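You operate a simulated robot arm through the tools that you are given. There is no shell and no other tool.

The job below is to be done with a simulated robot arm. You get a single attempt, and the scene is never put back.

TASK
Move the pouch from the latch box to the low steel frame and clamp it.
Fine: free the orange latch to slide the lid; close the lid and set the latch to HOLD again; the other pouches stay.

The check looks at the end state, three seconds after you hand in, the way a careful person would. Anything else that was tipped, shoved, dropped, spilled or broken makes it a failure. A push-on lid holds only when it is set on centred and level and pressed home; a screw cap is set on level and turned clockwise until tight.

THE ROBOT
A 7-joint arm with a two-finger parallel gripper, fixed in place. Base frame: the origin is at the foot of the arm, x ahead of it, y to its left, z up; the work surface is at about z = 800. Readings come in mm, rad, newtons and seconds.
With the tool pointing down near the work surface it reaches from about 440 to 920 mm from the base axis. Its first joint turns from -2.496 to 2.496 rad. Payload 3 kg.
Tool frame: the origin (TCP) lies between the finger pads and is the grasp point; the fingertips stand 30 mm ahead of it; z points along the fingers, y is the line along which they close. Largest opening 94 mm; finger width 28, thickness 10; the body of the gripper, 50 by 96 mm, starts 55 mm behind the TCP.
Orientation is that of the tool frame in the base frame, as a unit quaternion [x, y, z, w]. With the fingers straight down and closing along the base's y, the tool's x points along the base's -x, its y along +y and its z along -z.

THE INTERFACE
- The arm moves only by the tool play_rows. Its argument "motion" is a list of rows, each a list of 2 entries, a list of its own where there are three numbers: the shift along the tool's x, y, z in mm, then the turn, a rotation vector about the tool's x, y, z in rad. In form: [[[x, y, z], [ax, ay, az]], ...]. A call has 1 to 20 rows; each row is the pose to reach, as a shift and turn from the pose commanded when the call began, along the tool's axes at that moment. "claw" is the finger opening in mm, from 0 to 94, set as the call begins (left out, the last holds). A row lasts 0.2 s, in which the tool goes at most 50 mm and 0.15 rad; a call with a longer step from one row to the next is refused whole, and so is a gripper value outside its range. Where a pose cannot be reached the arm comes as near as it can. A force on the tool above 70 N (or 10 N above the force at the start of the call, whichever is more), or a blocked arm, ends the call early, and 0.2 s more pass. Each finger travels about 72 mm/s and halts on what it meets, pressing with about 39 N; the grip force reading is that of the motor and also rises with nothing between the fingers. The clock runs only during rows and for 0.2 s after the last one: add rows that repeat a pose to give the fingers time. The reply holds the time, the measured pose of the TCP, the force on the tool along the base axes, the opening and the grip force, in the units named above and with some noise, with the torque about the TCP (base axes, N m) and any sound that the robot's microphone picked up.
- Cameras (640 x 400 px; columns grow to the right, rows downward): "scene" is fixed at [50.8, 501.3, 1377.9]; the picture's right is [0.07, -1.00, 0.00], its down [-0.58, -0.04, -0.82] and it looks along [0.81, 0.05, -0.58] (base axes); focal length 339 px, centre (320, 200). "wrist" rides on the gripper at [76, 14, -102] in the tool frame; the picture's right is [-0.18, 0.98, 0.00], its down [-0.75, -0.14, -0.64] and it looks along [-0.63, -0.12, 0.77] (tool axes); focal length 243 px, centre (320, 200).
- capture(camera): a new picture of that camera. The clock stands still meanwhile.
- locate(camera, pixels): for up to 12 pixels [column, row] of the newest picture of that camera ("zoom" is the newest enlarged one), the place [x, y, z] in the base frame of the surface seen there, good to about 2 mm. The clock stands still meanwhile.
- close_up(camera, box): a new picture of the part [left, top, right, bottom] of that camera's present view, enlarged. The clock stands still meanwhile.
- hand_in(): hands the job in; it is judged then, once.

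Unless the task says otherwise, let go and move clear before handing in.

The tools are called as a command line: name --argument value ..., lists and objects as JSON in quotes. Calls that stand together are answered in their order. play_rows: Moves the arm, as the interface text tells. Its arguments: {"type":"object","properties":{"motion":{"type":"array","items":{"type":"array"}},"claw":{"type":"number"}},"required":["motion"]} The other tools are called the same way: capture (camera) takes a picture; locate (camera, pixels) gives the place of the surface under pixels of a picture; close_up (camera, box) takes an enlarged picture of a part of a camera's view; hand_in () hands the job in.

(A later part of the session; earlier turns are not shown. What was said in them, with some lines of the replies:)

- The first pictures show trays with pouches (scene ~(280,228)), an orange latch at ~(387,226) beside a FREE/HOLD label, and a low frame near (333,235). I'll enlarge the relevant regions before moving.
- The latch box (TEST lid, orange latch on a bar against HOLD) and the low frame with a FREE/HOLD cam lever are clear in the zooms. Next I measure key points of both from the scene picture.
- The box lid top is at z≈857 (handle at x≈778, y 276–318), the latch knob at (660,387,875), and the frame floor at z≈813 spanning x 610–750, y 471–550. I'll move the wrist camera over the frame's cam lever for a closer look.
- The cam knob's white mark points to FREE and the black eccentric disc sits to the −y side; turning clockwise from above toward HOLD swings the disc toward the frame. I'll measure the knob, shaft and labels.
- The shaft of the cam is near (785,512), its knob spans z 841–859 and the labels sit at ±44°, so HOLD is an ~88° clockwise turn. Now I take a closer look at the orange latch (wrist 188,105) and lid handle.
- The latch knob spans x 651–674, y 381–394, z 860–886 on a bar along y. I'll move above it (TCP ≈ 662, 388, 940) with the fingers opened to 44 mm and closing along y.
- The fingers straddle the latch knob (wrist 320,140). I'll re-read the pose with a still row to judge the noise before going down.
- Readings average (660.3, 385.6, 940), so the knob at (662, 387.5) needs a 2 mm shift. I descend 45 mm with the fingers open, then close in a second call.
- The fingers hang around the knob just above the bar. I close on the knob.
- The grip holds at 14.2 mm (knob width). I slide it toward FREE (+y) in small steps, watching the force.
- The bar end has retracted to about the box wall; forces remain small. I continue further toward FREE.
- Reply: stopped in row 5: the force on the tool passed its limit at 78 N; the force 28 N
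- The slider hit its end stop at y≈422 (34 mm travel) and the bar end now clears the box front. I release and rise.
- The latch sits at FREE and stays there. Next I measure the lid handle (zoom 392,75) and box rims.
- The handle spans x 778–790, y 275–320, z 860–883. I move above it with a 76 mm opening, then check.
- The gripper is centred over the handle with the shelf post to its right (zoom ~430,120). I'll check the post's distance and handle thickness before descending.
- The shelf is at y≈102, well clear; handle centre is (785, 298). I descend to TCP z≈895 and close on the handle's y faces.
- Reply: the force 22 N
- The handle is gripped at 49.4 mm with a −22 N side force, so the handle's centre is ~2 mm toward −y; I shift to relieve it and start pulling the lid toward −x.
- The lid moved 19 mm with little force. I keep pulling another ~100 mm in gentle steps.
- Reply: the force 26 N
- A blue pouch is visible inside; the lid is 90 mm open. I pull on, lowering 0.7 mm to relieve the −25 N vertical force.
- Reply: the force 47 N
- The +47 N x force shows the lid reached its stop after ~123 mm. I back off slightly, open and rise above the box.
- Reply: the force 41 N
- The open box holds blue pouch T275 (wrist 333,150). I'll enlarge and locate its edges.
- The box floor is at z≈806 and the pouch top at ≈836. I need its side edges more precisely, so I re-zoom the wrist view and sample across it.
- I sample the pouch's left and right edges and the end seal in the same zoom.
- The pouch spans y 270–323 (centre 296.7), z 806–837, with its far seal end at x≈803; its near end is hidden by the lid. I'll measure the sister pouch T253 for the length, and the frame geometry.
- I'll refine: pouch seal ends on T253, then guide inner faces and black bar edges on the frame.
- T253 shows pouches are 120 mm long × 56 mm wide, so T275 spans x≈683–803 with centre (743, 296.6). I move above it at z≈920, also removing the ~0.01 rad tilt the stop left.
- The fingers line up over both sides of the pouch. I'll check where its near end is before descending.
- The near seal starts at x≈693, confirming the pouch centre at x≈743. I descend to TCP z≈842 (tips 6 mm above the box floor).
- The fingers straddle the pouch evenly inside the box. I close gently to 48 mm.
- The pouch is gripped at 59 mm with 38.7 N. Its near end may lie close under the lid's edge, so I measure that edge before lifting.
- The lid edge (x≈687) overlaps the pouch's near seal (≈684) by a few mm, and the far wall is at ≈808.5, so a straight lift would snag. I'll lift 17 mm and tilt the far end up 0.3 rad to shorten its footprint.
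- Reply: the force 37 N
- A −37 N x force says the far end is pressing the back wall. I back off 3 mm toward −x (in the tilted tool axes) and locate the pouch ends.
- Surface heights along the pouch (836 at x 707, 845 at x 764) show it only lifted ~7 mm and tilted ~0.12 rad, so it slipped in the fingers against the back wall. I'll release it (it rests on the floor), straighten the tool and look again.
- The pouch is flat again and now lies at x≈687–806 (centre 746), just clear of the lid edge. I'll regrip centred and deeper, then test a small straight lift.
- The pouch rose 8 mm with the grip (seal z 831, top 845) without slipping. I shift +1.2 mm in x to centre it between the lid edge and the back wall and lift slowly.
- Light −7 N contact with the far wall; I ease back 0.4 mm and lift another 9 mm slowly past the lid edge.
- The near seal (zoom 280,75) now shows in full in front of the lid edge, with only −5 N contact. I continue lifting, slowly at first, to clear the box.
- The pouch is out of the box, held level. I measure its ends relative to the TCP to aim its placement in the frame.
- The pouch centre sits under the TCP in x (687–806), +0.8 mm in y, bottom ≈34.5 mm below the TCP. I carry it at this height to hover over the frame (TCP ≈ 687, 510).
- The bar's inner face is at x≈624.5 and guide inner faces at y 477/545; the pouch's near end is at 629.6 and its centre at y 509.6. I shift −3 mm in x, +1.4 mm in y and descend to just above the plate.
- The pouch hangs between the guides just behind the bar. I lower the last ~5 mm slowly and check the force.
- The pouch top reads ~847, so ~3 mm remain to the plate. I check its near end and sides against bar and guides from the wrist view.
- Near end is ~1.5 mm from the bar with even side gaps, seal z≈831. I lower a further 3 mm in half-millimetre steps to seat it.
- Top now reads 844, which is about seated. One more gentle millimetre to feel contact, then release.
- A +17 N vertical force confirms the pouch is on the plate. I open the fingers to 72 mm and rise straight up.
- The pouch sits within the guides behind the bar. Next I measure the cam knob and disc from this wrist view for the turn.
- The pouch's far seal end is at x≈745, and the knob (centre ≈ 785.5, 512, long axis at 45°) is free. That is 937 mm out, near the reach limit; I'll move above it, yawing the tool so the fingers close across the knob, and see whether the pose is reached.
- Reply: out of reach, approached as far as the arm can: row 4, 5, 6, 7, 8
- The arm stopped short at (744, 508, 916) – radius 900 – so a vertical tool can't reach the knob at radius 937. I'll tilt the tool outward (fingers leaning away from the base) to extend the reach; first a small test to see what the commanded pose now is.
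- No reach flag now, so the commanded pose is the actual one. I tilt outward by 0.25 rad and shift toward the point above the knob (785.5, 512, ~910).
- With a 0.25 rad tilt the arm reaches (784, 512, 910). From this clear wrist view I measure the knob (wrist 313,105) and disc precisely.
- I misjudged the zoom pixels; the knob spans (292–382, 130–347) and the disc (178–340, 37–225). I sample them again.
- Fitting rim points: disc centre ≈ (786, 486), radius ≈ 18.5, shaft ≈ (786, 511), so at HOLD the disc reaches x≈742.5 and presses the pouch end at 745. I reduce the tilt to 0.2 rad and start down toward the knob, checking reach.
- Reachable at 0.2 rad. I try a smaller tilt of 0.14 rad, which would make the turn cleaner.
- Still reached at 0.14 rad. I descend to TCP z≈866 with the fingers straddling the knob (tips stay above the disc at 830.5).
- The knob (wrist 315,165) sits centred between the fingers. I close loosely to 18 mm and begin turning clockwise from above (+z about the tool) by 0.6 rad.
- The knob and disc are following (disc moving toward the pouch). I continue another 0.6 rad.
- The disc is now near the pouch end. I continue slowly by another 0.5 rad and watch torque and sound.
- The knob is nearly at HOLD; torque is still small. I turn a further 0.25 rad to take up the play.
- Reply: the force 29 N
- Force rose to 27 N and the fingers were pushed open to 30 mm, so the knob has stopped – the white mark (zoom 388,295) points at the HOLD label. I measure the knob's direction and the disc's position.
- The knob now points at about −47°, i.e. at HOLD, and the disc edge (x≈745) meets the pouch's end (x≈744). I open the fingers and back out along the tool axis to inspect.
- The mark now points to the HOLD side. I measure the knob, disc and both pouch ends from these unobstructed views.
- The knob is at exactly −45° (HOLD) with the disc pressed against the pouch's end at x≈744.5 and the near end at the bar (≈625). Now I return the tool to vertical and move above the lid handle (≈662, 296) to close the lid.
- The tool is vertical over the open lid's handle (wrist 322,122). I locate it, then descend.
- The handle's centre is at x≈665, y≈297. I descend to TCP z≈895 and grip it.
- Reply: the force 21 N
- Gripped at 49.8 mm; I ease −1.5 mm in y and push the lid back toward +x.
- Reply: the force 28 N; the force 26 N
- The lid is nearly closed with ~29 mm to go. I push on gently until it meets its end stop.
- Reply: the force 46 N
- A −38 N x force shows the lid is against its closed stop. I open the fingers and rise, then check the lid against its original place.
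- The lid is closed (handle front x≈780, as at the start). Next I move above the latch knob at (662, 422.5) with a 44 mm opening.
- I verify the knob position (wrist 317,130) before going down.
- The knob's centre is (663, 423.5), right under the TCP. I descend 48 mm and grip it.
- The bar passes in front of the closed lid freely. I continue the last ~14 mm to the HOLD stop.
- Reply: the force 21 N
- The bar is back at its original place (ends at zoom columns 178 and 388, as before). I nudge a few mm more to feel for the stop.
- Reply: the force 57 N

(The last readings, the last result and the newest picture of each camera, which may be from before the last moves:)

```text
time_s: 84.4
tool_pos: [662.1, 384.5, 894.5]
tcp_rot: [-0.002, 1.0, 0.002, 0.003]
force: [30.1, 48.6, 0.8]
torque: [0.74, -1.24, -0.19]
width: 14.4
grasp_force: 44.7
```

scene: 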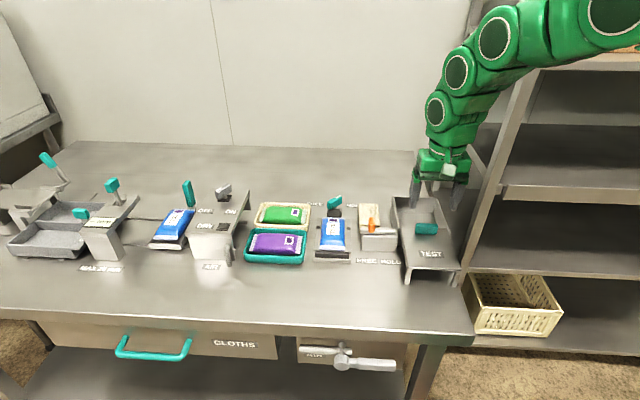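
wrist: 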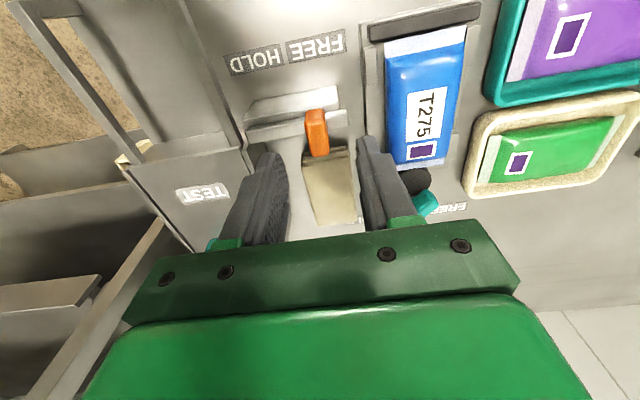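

A +49 N y force confirms the HOLD stop. I relax the push by 2 mm, open and rise.

play_rows --motion '[[[0, 1, 0], [0, 0, 0]], [[0, 2, 0], [0, 0, 0]], [[0, 2, 0], [0, 0, 0]]]'

play_rows --motion '[[[0, 0, 0], [0, 0, 0]], [[0, 0, 0], [0, 0, 0]], [[0, 0, -25], [0, 0, 0]], [[0, 0, -60], [0, 0, 0]], [[0, 0, -105], [0, 0, 0]], [[0, 0, -150], [0, 0, 0]], [[0, 0, -150], [0, 0, 0]]]' --claw 40

capture --camera "scene"

close_up --camera "scene" --box '[290, 180, 470, 290]'

capture --camera "wrist"

```text
time_s: 85.2
tool_pos: [662.1, 385.2, 894.0]
tcp_rot: [0.0, 1.0, 0.001, 0.001]
force: [23.8, 37.5, 9.9]
torque: [0.66, -0.4, -0.01]
width: 14.4
grasp_force: 45.1
```

```text
time_s: 86.8
tool_pos: [660.7, 383.2, 1045.3]
tcp_rot: [0.0, 1.0, 0.001, 0.001]
force: [-0.2, 0.2, 0.7]
torque: [-0.03, 0.0, 0.07]
width: 40.0
grasp_force: 0.0
```

```text
taken
```

scene: 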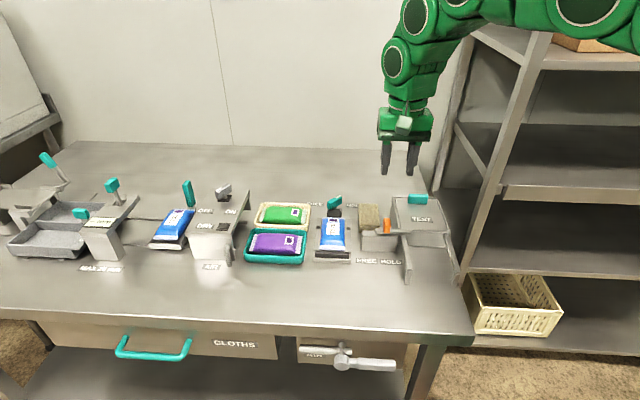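

```text
3.56 times, centred on (380, 235) of scene
```

zoom: 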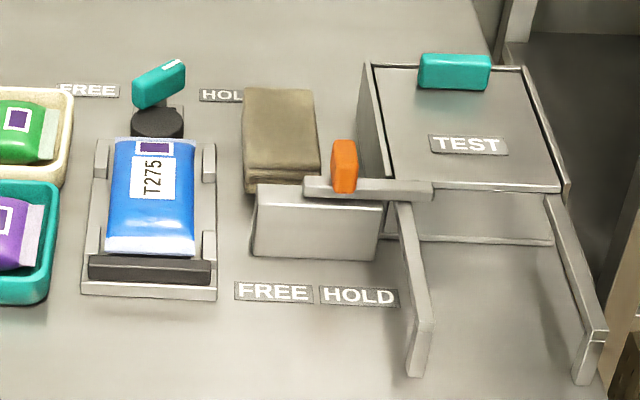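

```text
taken
```

wrist: 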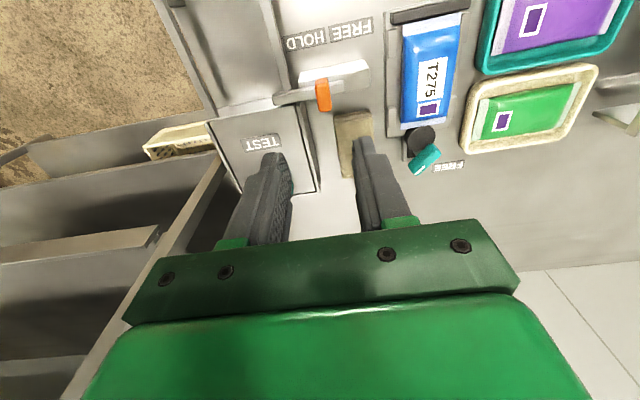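

The lid is closed, the latch bar is across it at HOLD, and the cam knob points to HOLD. I do a last close check of both pouch ends for gaps.

close_up --camera "wrist" --box '[375, 0, 475, 60]'

locate --camera "zoom" --pixels '[[180, 165], [380, 150], [560, 110], [380, 130], [380, 120], [380, 105], [380, 170], [200, 210]]'

close_up --camera "wrist" --box '[380, 90, 460, 180]'

close_up --camera "scene" --box '[310, 190, 360, 265]'

```text
6.40 times, centred on (425, 30) of wrist
```

zoom: 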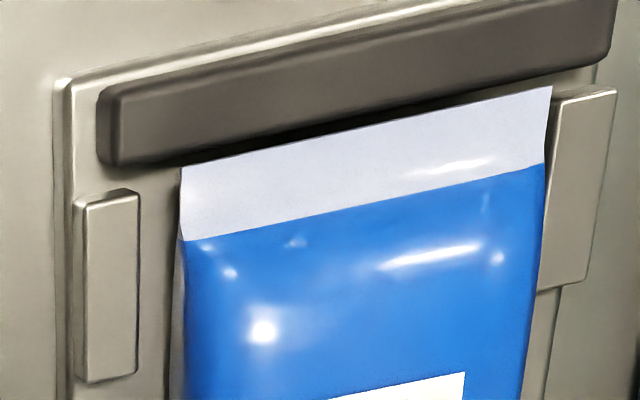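

```text
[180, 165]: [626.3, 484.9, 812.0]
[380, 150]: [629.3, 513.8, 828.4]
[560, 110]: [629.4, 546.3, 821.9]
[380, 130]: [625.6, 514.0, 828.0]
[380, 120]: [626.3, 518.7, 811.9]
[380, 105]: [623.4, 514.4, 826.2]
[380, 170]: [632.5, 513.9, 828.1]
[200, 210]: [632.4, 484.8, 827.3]
```

```text
4.44 times, centred on (420, 135) of wrist
```

zoom: 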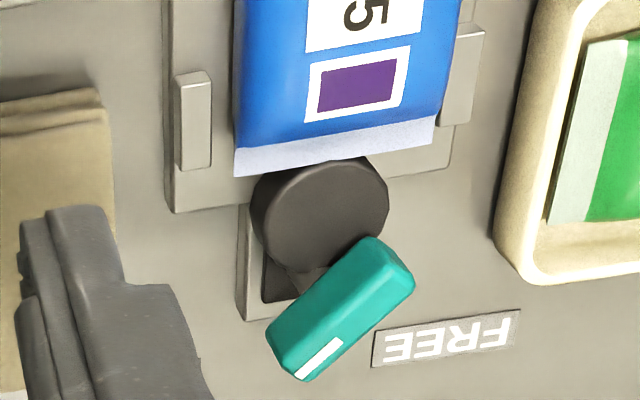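

```text
5.33 times, centred on (335, 228) of scene
```

zoom: 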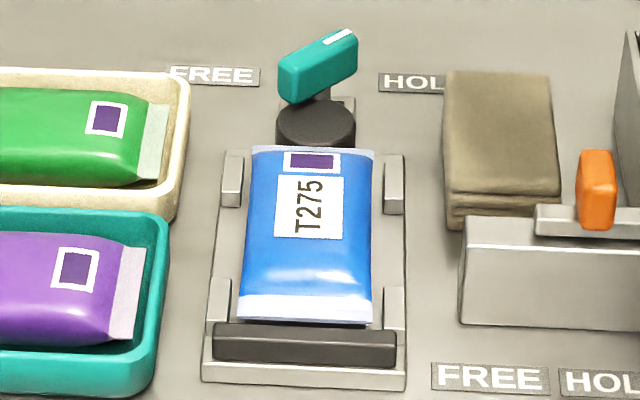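

The views suggest contact at the cam, but a thin line at the bar (zoom 380,120) may be a small gap. I'll bring the wrist camera straight above the bar, safely high, to judge it.

play_rows --motion '[[[-8, 38, 0], [0, 0, 0]], [[-16, 76, 0], [0, 0, 0]], [[-23, 113, 10], [0, 0, 0]], [[-23, 113, 45], [0, 0.05, 0]], [[-23, 113, 85], [0, 0.1, 0]], [[-23, 113, 120], [0, 0.15, 0]], [[-23, 113, 120], [0, 0.15, 0]]]'

capture --camera "wrist"

close_up --camera "wrist" --box '[240, 0, 400, 60]'

```text
time_s: 88.4
tool_pos: [684.6, 498.9, 924.5]
tcp_rot: [-0.001, 0.997, 0.001, -0.074]
force: [0.3, 0.6, -0.3]
torque: [0.02, -0.01, 0.01]
width: 39.9
grasp_force: 0.1
```

```text
taken
```

wrist: 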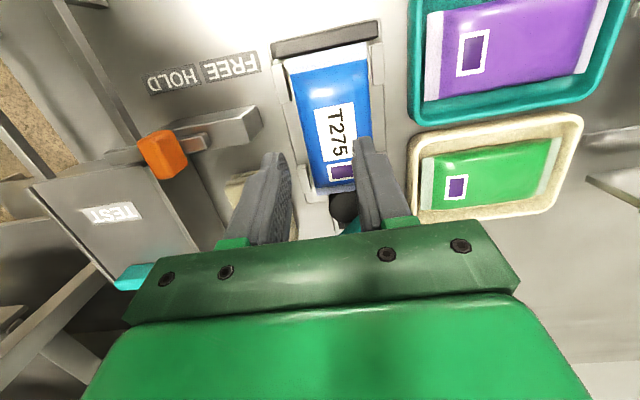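

```text
4.00 times, centred on (320, 30) of wrist
```

zoom: 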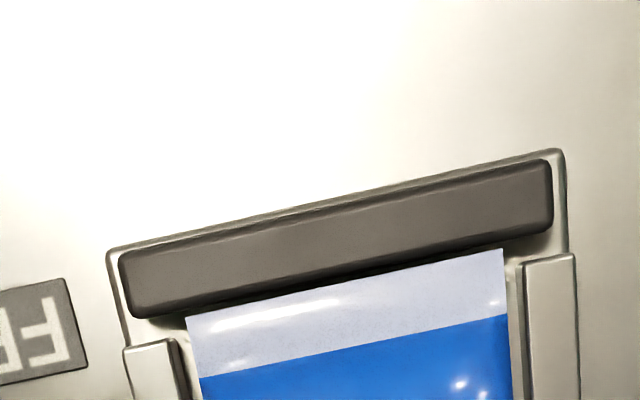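

close_up --camera "wrist" --box '[270, 20, 390, 95]'

locate --camera "zoom" --pixels '[[100, 195], [300, 150], [500, 100], [300, 172], [300, 190], [200, 195], [450, 135], [150, 195], [480, 117]]'

close_up --camera "wrist" --box '[285, 25, 335, 75]'

close_up --camera "wrist" --box '[335, 15, 385, 65]'

```text
5.33 times, centred on (330, 58) of wrist
```

zoom: 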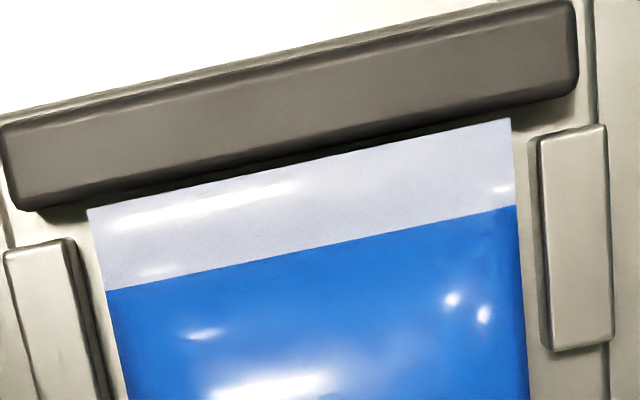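

```text
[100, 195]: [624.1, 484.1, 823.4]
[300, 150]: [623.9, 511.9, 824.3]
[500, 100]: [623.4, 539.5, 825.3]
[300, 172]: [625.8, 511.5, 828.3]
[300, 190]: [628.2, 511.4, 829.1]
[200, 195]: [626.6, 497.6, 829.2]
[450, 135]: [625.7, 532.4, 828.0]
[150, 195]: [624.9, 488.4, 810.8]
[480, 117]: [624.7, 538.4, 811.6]
```

```text
8.00 times, centred on (310, 50) of wrist
```

zoom: 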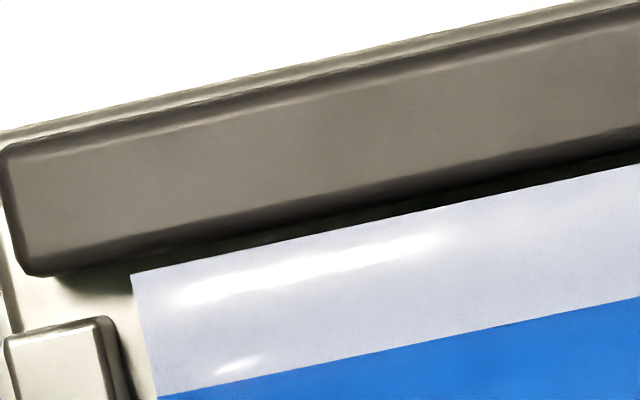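

```text
8.00 times, centred on (360, 40) of wrist
```

zoom: 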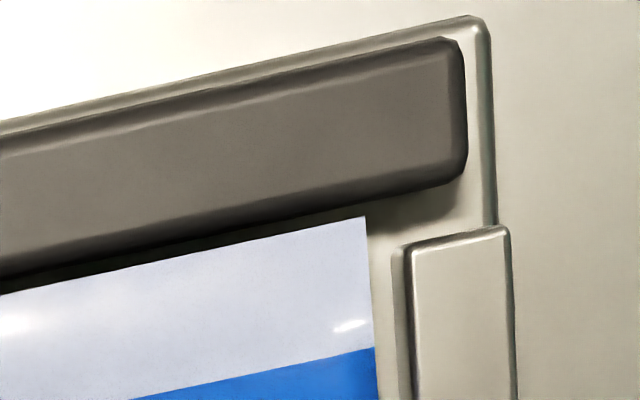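

From straight above there is a ~1 mm line between seal and bar. I want the same straight-down view of the cam end, so I yaw the wrist −90° and place the camera above (745, 511), staying high.

play_rows --motion '[[[0, 0, -3], [0, -0.075, 0]], [[0, 0, -6], [0, -0.15, 0]], [[0, 0, -6], [0, -0.15, 0]]]'

play_rows --motion '[[[-4, -4, 0], [0, 0, 0.14]], [[-8, -8, 0], [0, 0, 0.28]], [[-12, -12, 0], [0, 0, 0.42]], [[-16, -16, 0], [0, 0, 0.56]], [[-20, -20, 0], [0, 0, 0.7]], [[-25, -25, 0], [0, 0, 0.84]], [[-30, -30, 0], [0, 0, 0.98]], [[-35, -35, 0], [0, 0, 1.12]], [[-40, -40, 0], [0, 0, 1.26]], [[-44, -44, 0], [0, 0, 1.4]], [[-46.4, -47, 0], [0, 0, 1.54]], [[-46.4, -47, 0], [0, 0, 1.571]], [[-46.4, -47, 0], [0, 0, 1.571]]]'

play_rows --motion '[[[0, 0, 0], [0, 0.075, 0]], [[0, 0, 0], [0, 0.15, 0]], [[0, 0, 0], [0, 0.15, 0]]]'

capture --camera "wrist"

```text
time_s: 89.2
tool_pos: [685.4, 497.2, 930.9]
tcp_rot: [0.0, 1.0, 0.001, 0.001]
force: [0.0, -0.6, -0.4]
torque: [0.03, 0.01, -0.01]
width: 40.0
grasp_force: 0.0
```

```text
time_s: 92.0
tool_pos: [732.1, 450.7, 930.3]
tcp_rot: [0.706, 0.708, 0.001, 0.0]
force: [0.6, -0.2, 0.4]
torque: [0.0, 0.0, -0.02]
width: 40.0
grasp_force: 0.1
```

```text
time_s: 92.8
tool_pos: [732.0, 450.8, 932.1]
tcp_rot: [0.705, 0.705, 0.055, -0.054]
force: [0.4, -0.1, 0.2]
torque: [-0.01, -0.02, 0.01]
width: 40.2
grasp_force: 0.1
```

```text
taken
```

wrist: 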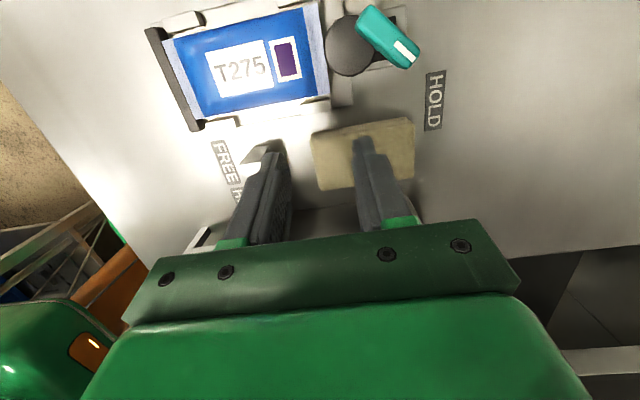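

close_up --camera "wrist" --box '[295, 0, 425, 85]'

close_up --camera "wrist" --box '[305, 10, 355, 85]'

close_up --camera "wrist" --box '[140, 0, 340, 135]'

```text
4.71 times, centred on (360, 42) of wrist
```

zoom: 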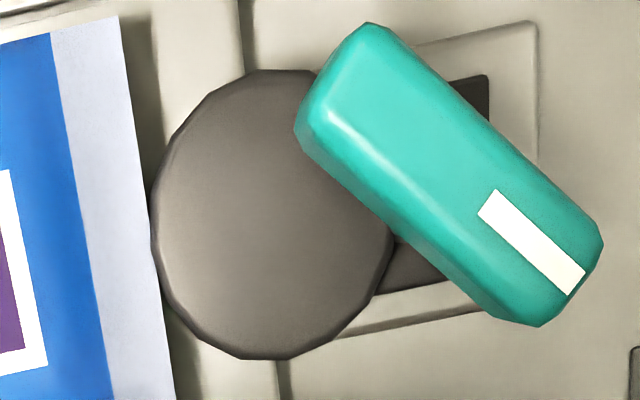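

```text
5.33 times, centred on (330, 48) of wrist
```

zoom: 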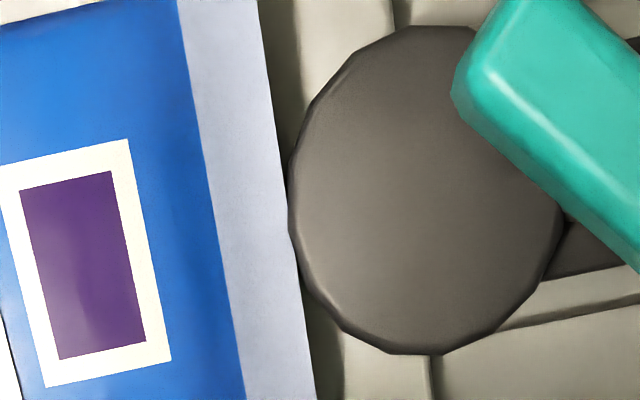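

```text
2.96 times, centred on (240, 68) of wrist
```

zoom: 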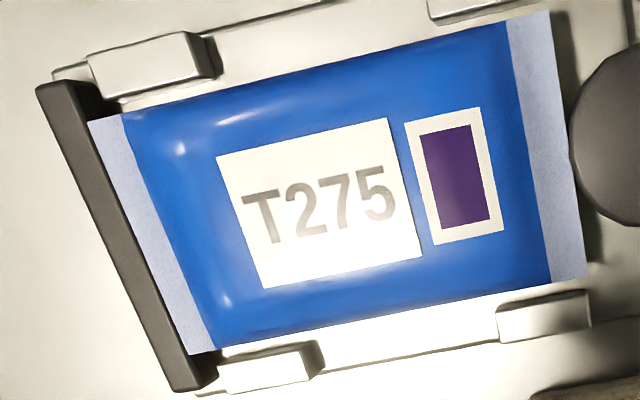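

Seen from straight above, the cam disc is tangent to the pouch's end seal and the knob mark points at HOLD, so the cam is at full throw with the pouch boxed in against the bar. I raise the arm clear and take a last overall look.

play_rows --motion '[[[0, 0, -30], [0, -0.075, 0]], [[0, 0, -65], [0, -0.15, 0]], [[0, 0, -105], [0, -0.15, 0]], [[0, 0, -140], [0, -0.15, 0]], [[0, 0, -140], [0, -0.15, 0]]]'

capture --camera "scene"

close_up --camera "scene" --box '[290, 180, 470, 290]'

close_up --camera "scene" --box '[140, 170, 320, 290]'

```text
time_s: 94.0
tool_pos: [733.2, 429.0, 1070.1]
tcp_rot: [0.707, 0.707, 0.002, 0.0]
force: [-0.2, -1.0, -0.2]
torque: [-0.02, 0.02, -0.03]
width: 40.1
grasp_force: 0.1
```

```text
taken
```

scene: 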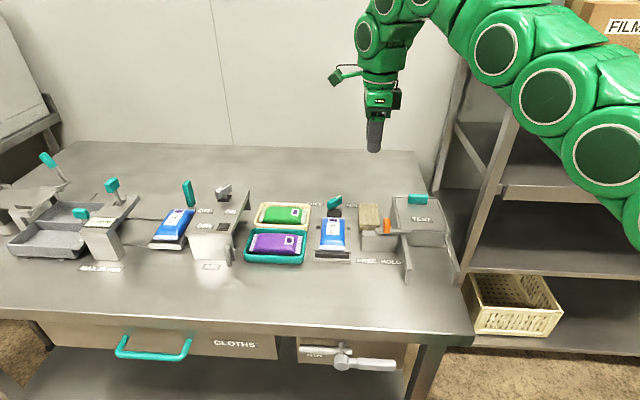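

```text
3.56 times, centred on (380, 235) of scene
```

zoom: 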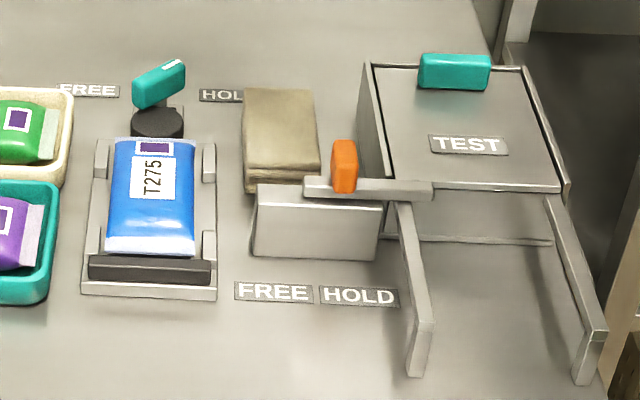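

```text
3.33 times, centred on (230, 230) of scene
```

zoom: 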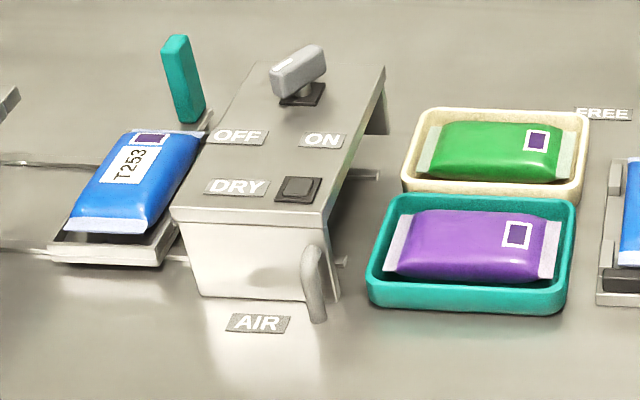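

The final view shows the pouch T275 in the frame with its cam at HOLD. The lid is closed, the orange latch is across it at HOLD, and the green, purple and T253 pouches and the cloths are where they were. The arm is clear, so I hand in.

hand_in

```text
The job is handed in.
```

The job is handed in. Pouch T275 is out of the latch box and in the low steel frame, but I could not confirm that the clamp is squeezing it.

- **Clamp:** the cam knob is at its HOLD stop, and seen from above the cam disc touches the pouch's end. At the other end I saw a gap of about 1 mm between the pouch and the black bar. The cam will not turn further, so if it is not squeezing, the pouch has about 1 mm of play.
- **Latch box:** the lid is closed against its stop, and the orange latch is back across it at HOLD.
- **Other items:** the green, purple and T253 pouches, the trays and the cloths look unmoved in the final pictures.

On the first lift the pouch slipped in the fingers against the box's back wall. I set it down, gripped it again and lifted it straight out; it shows no visible damage.
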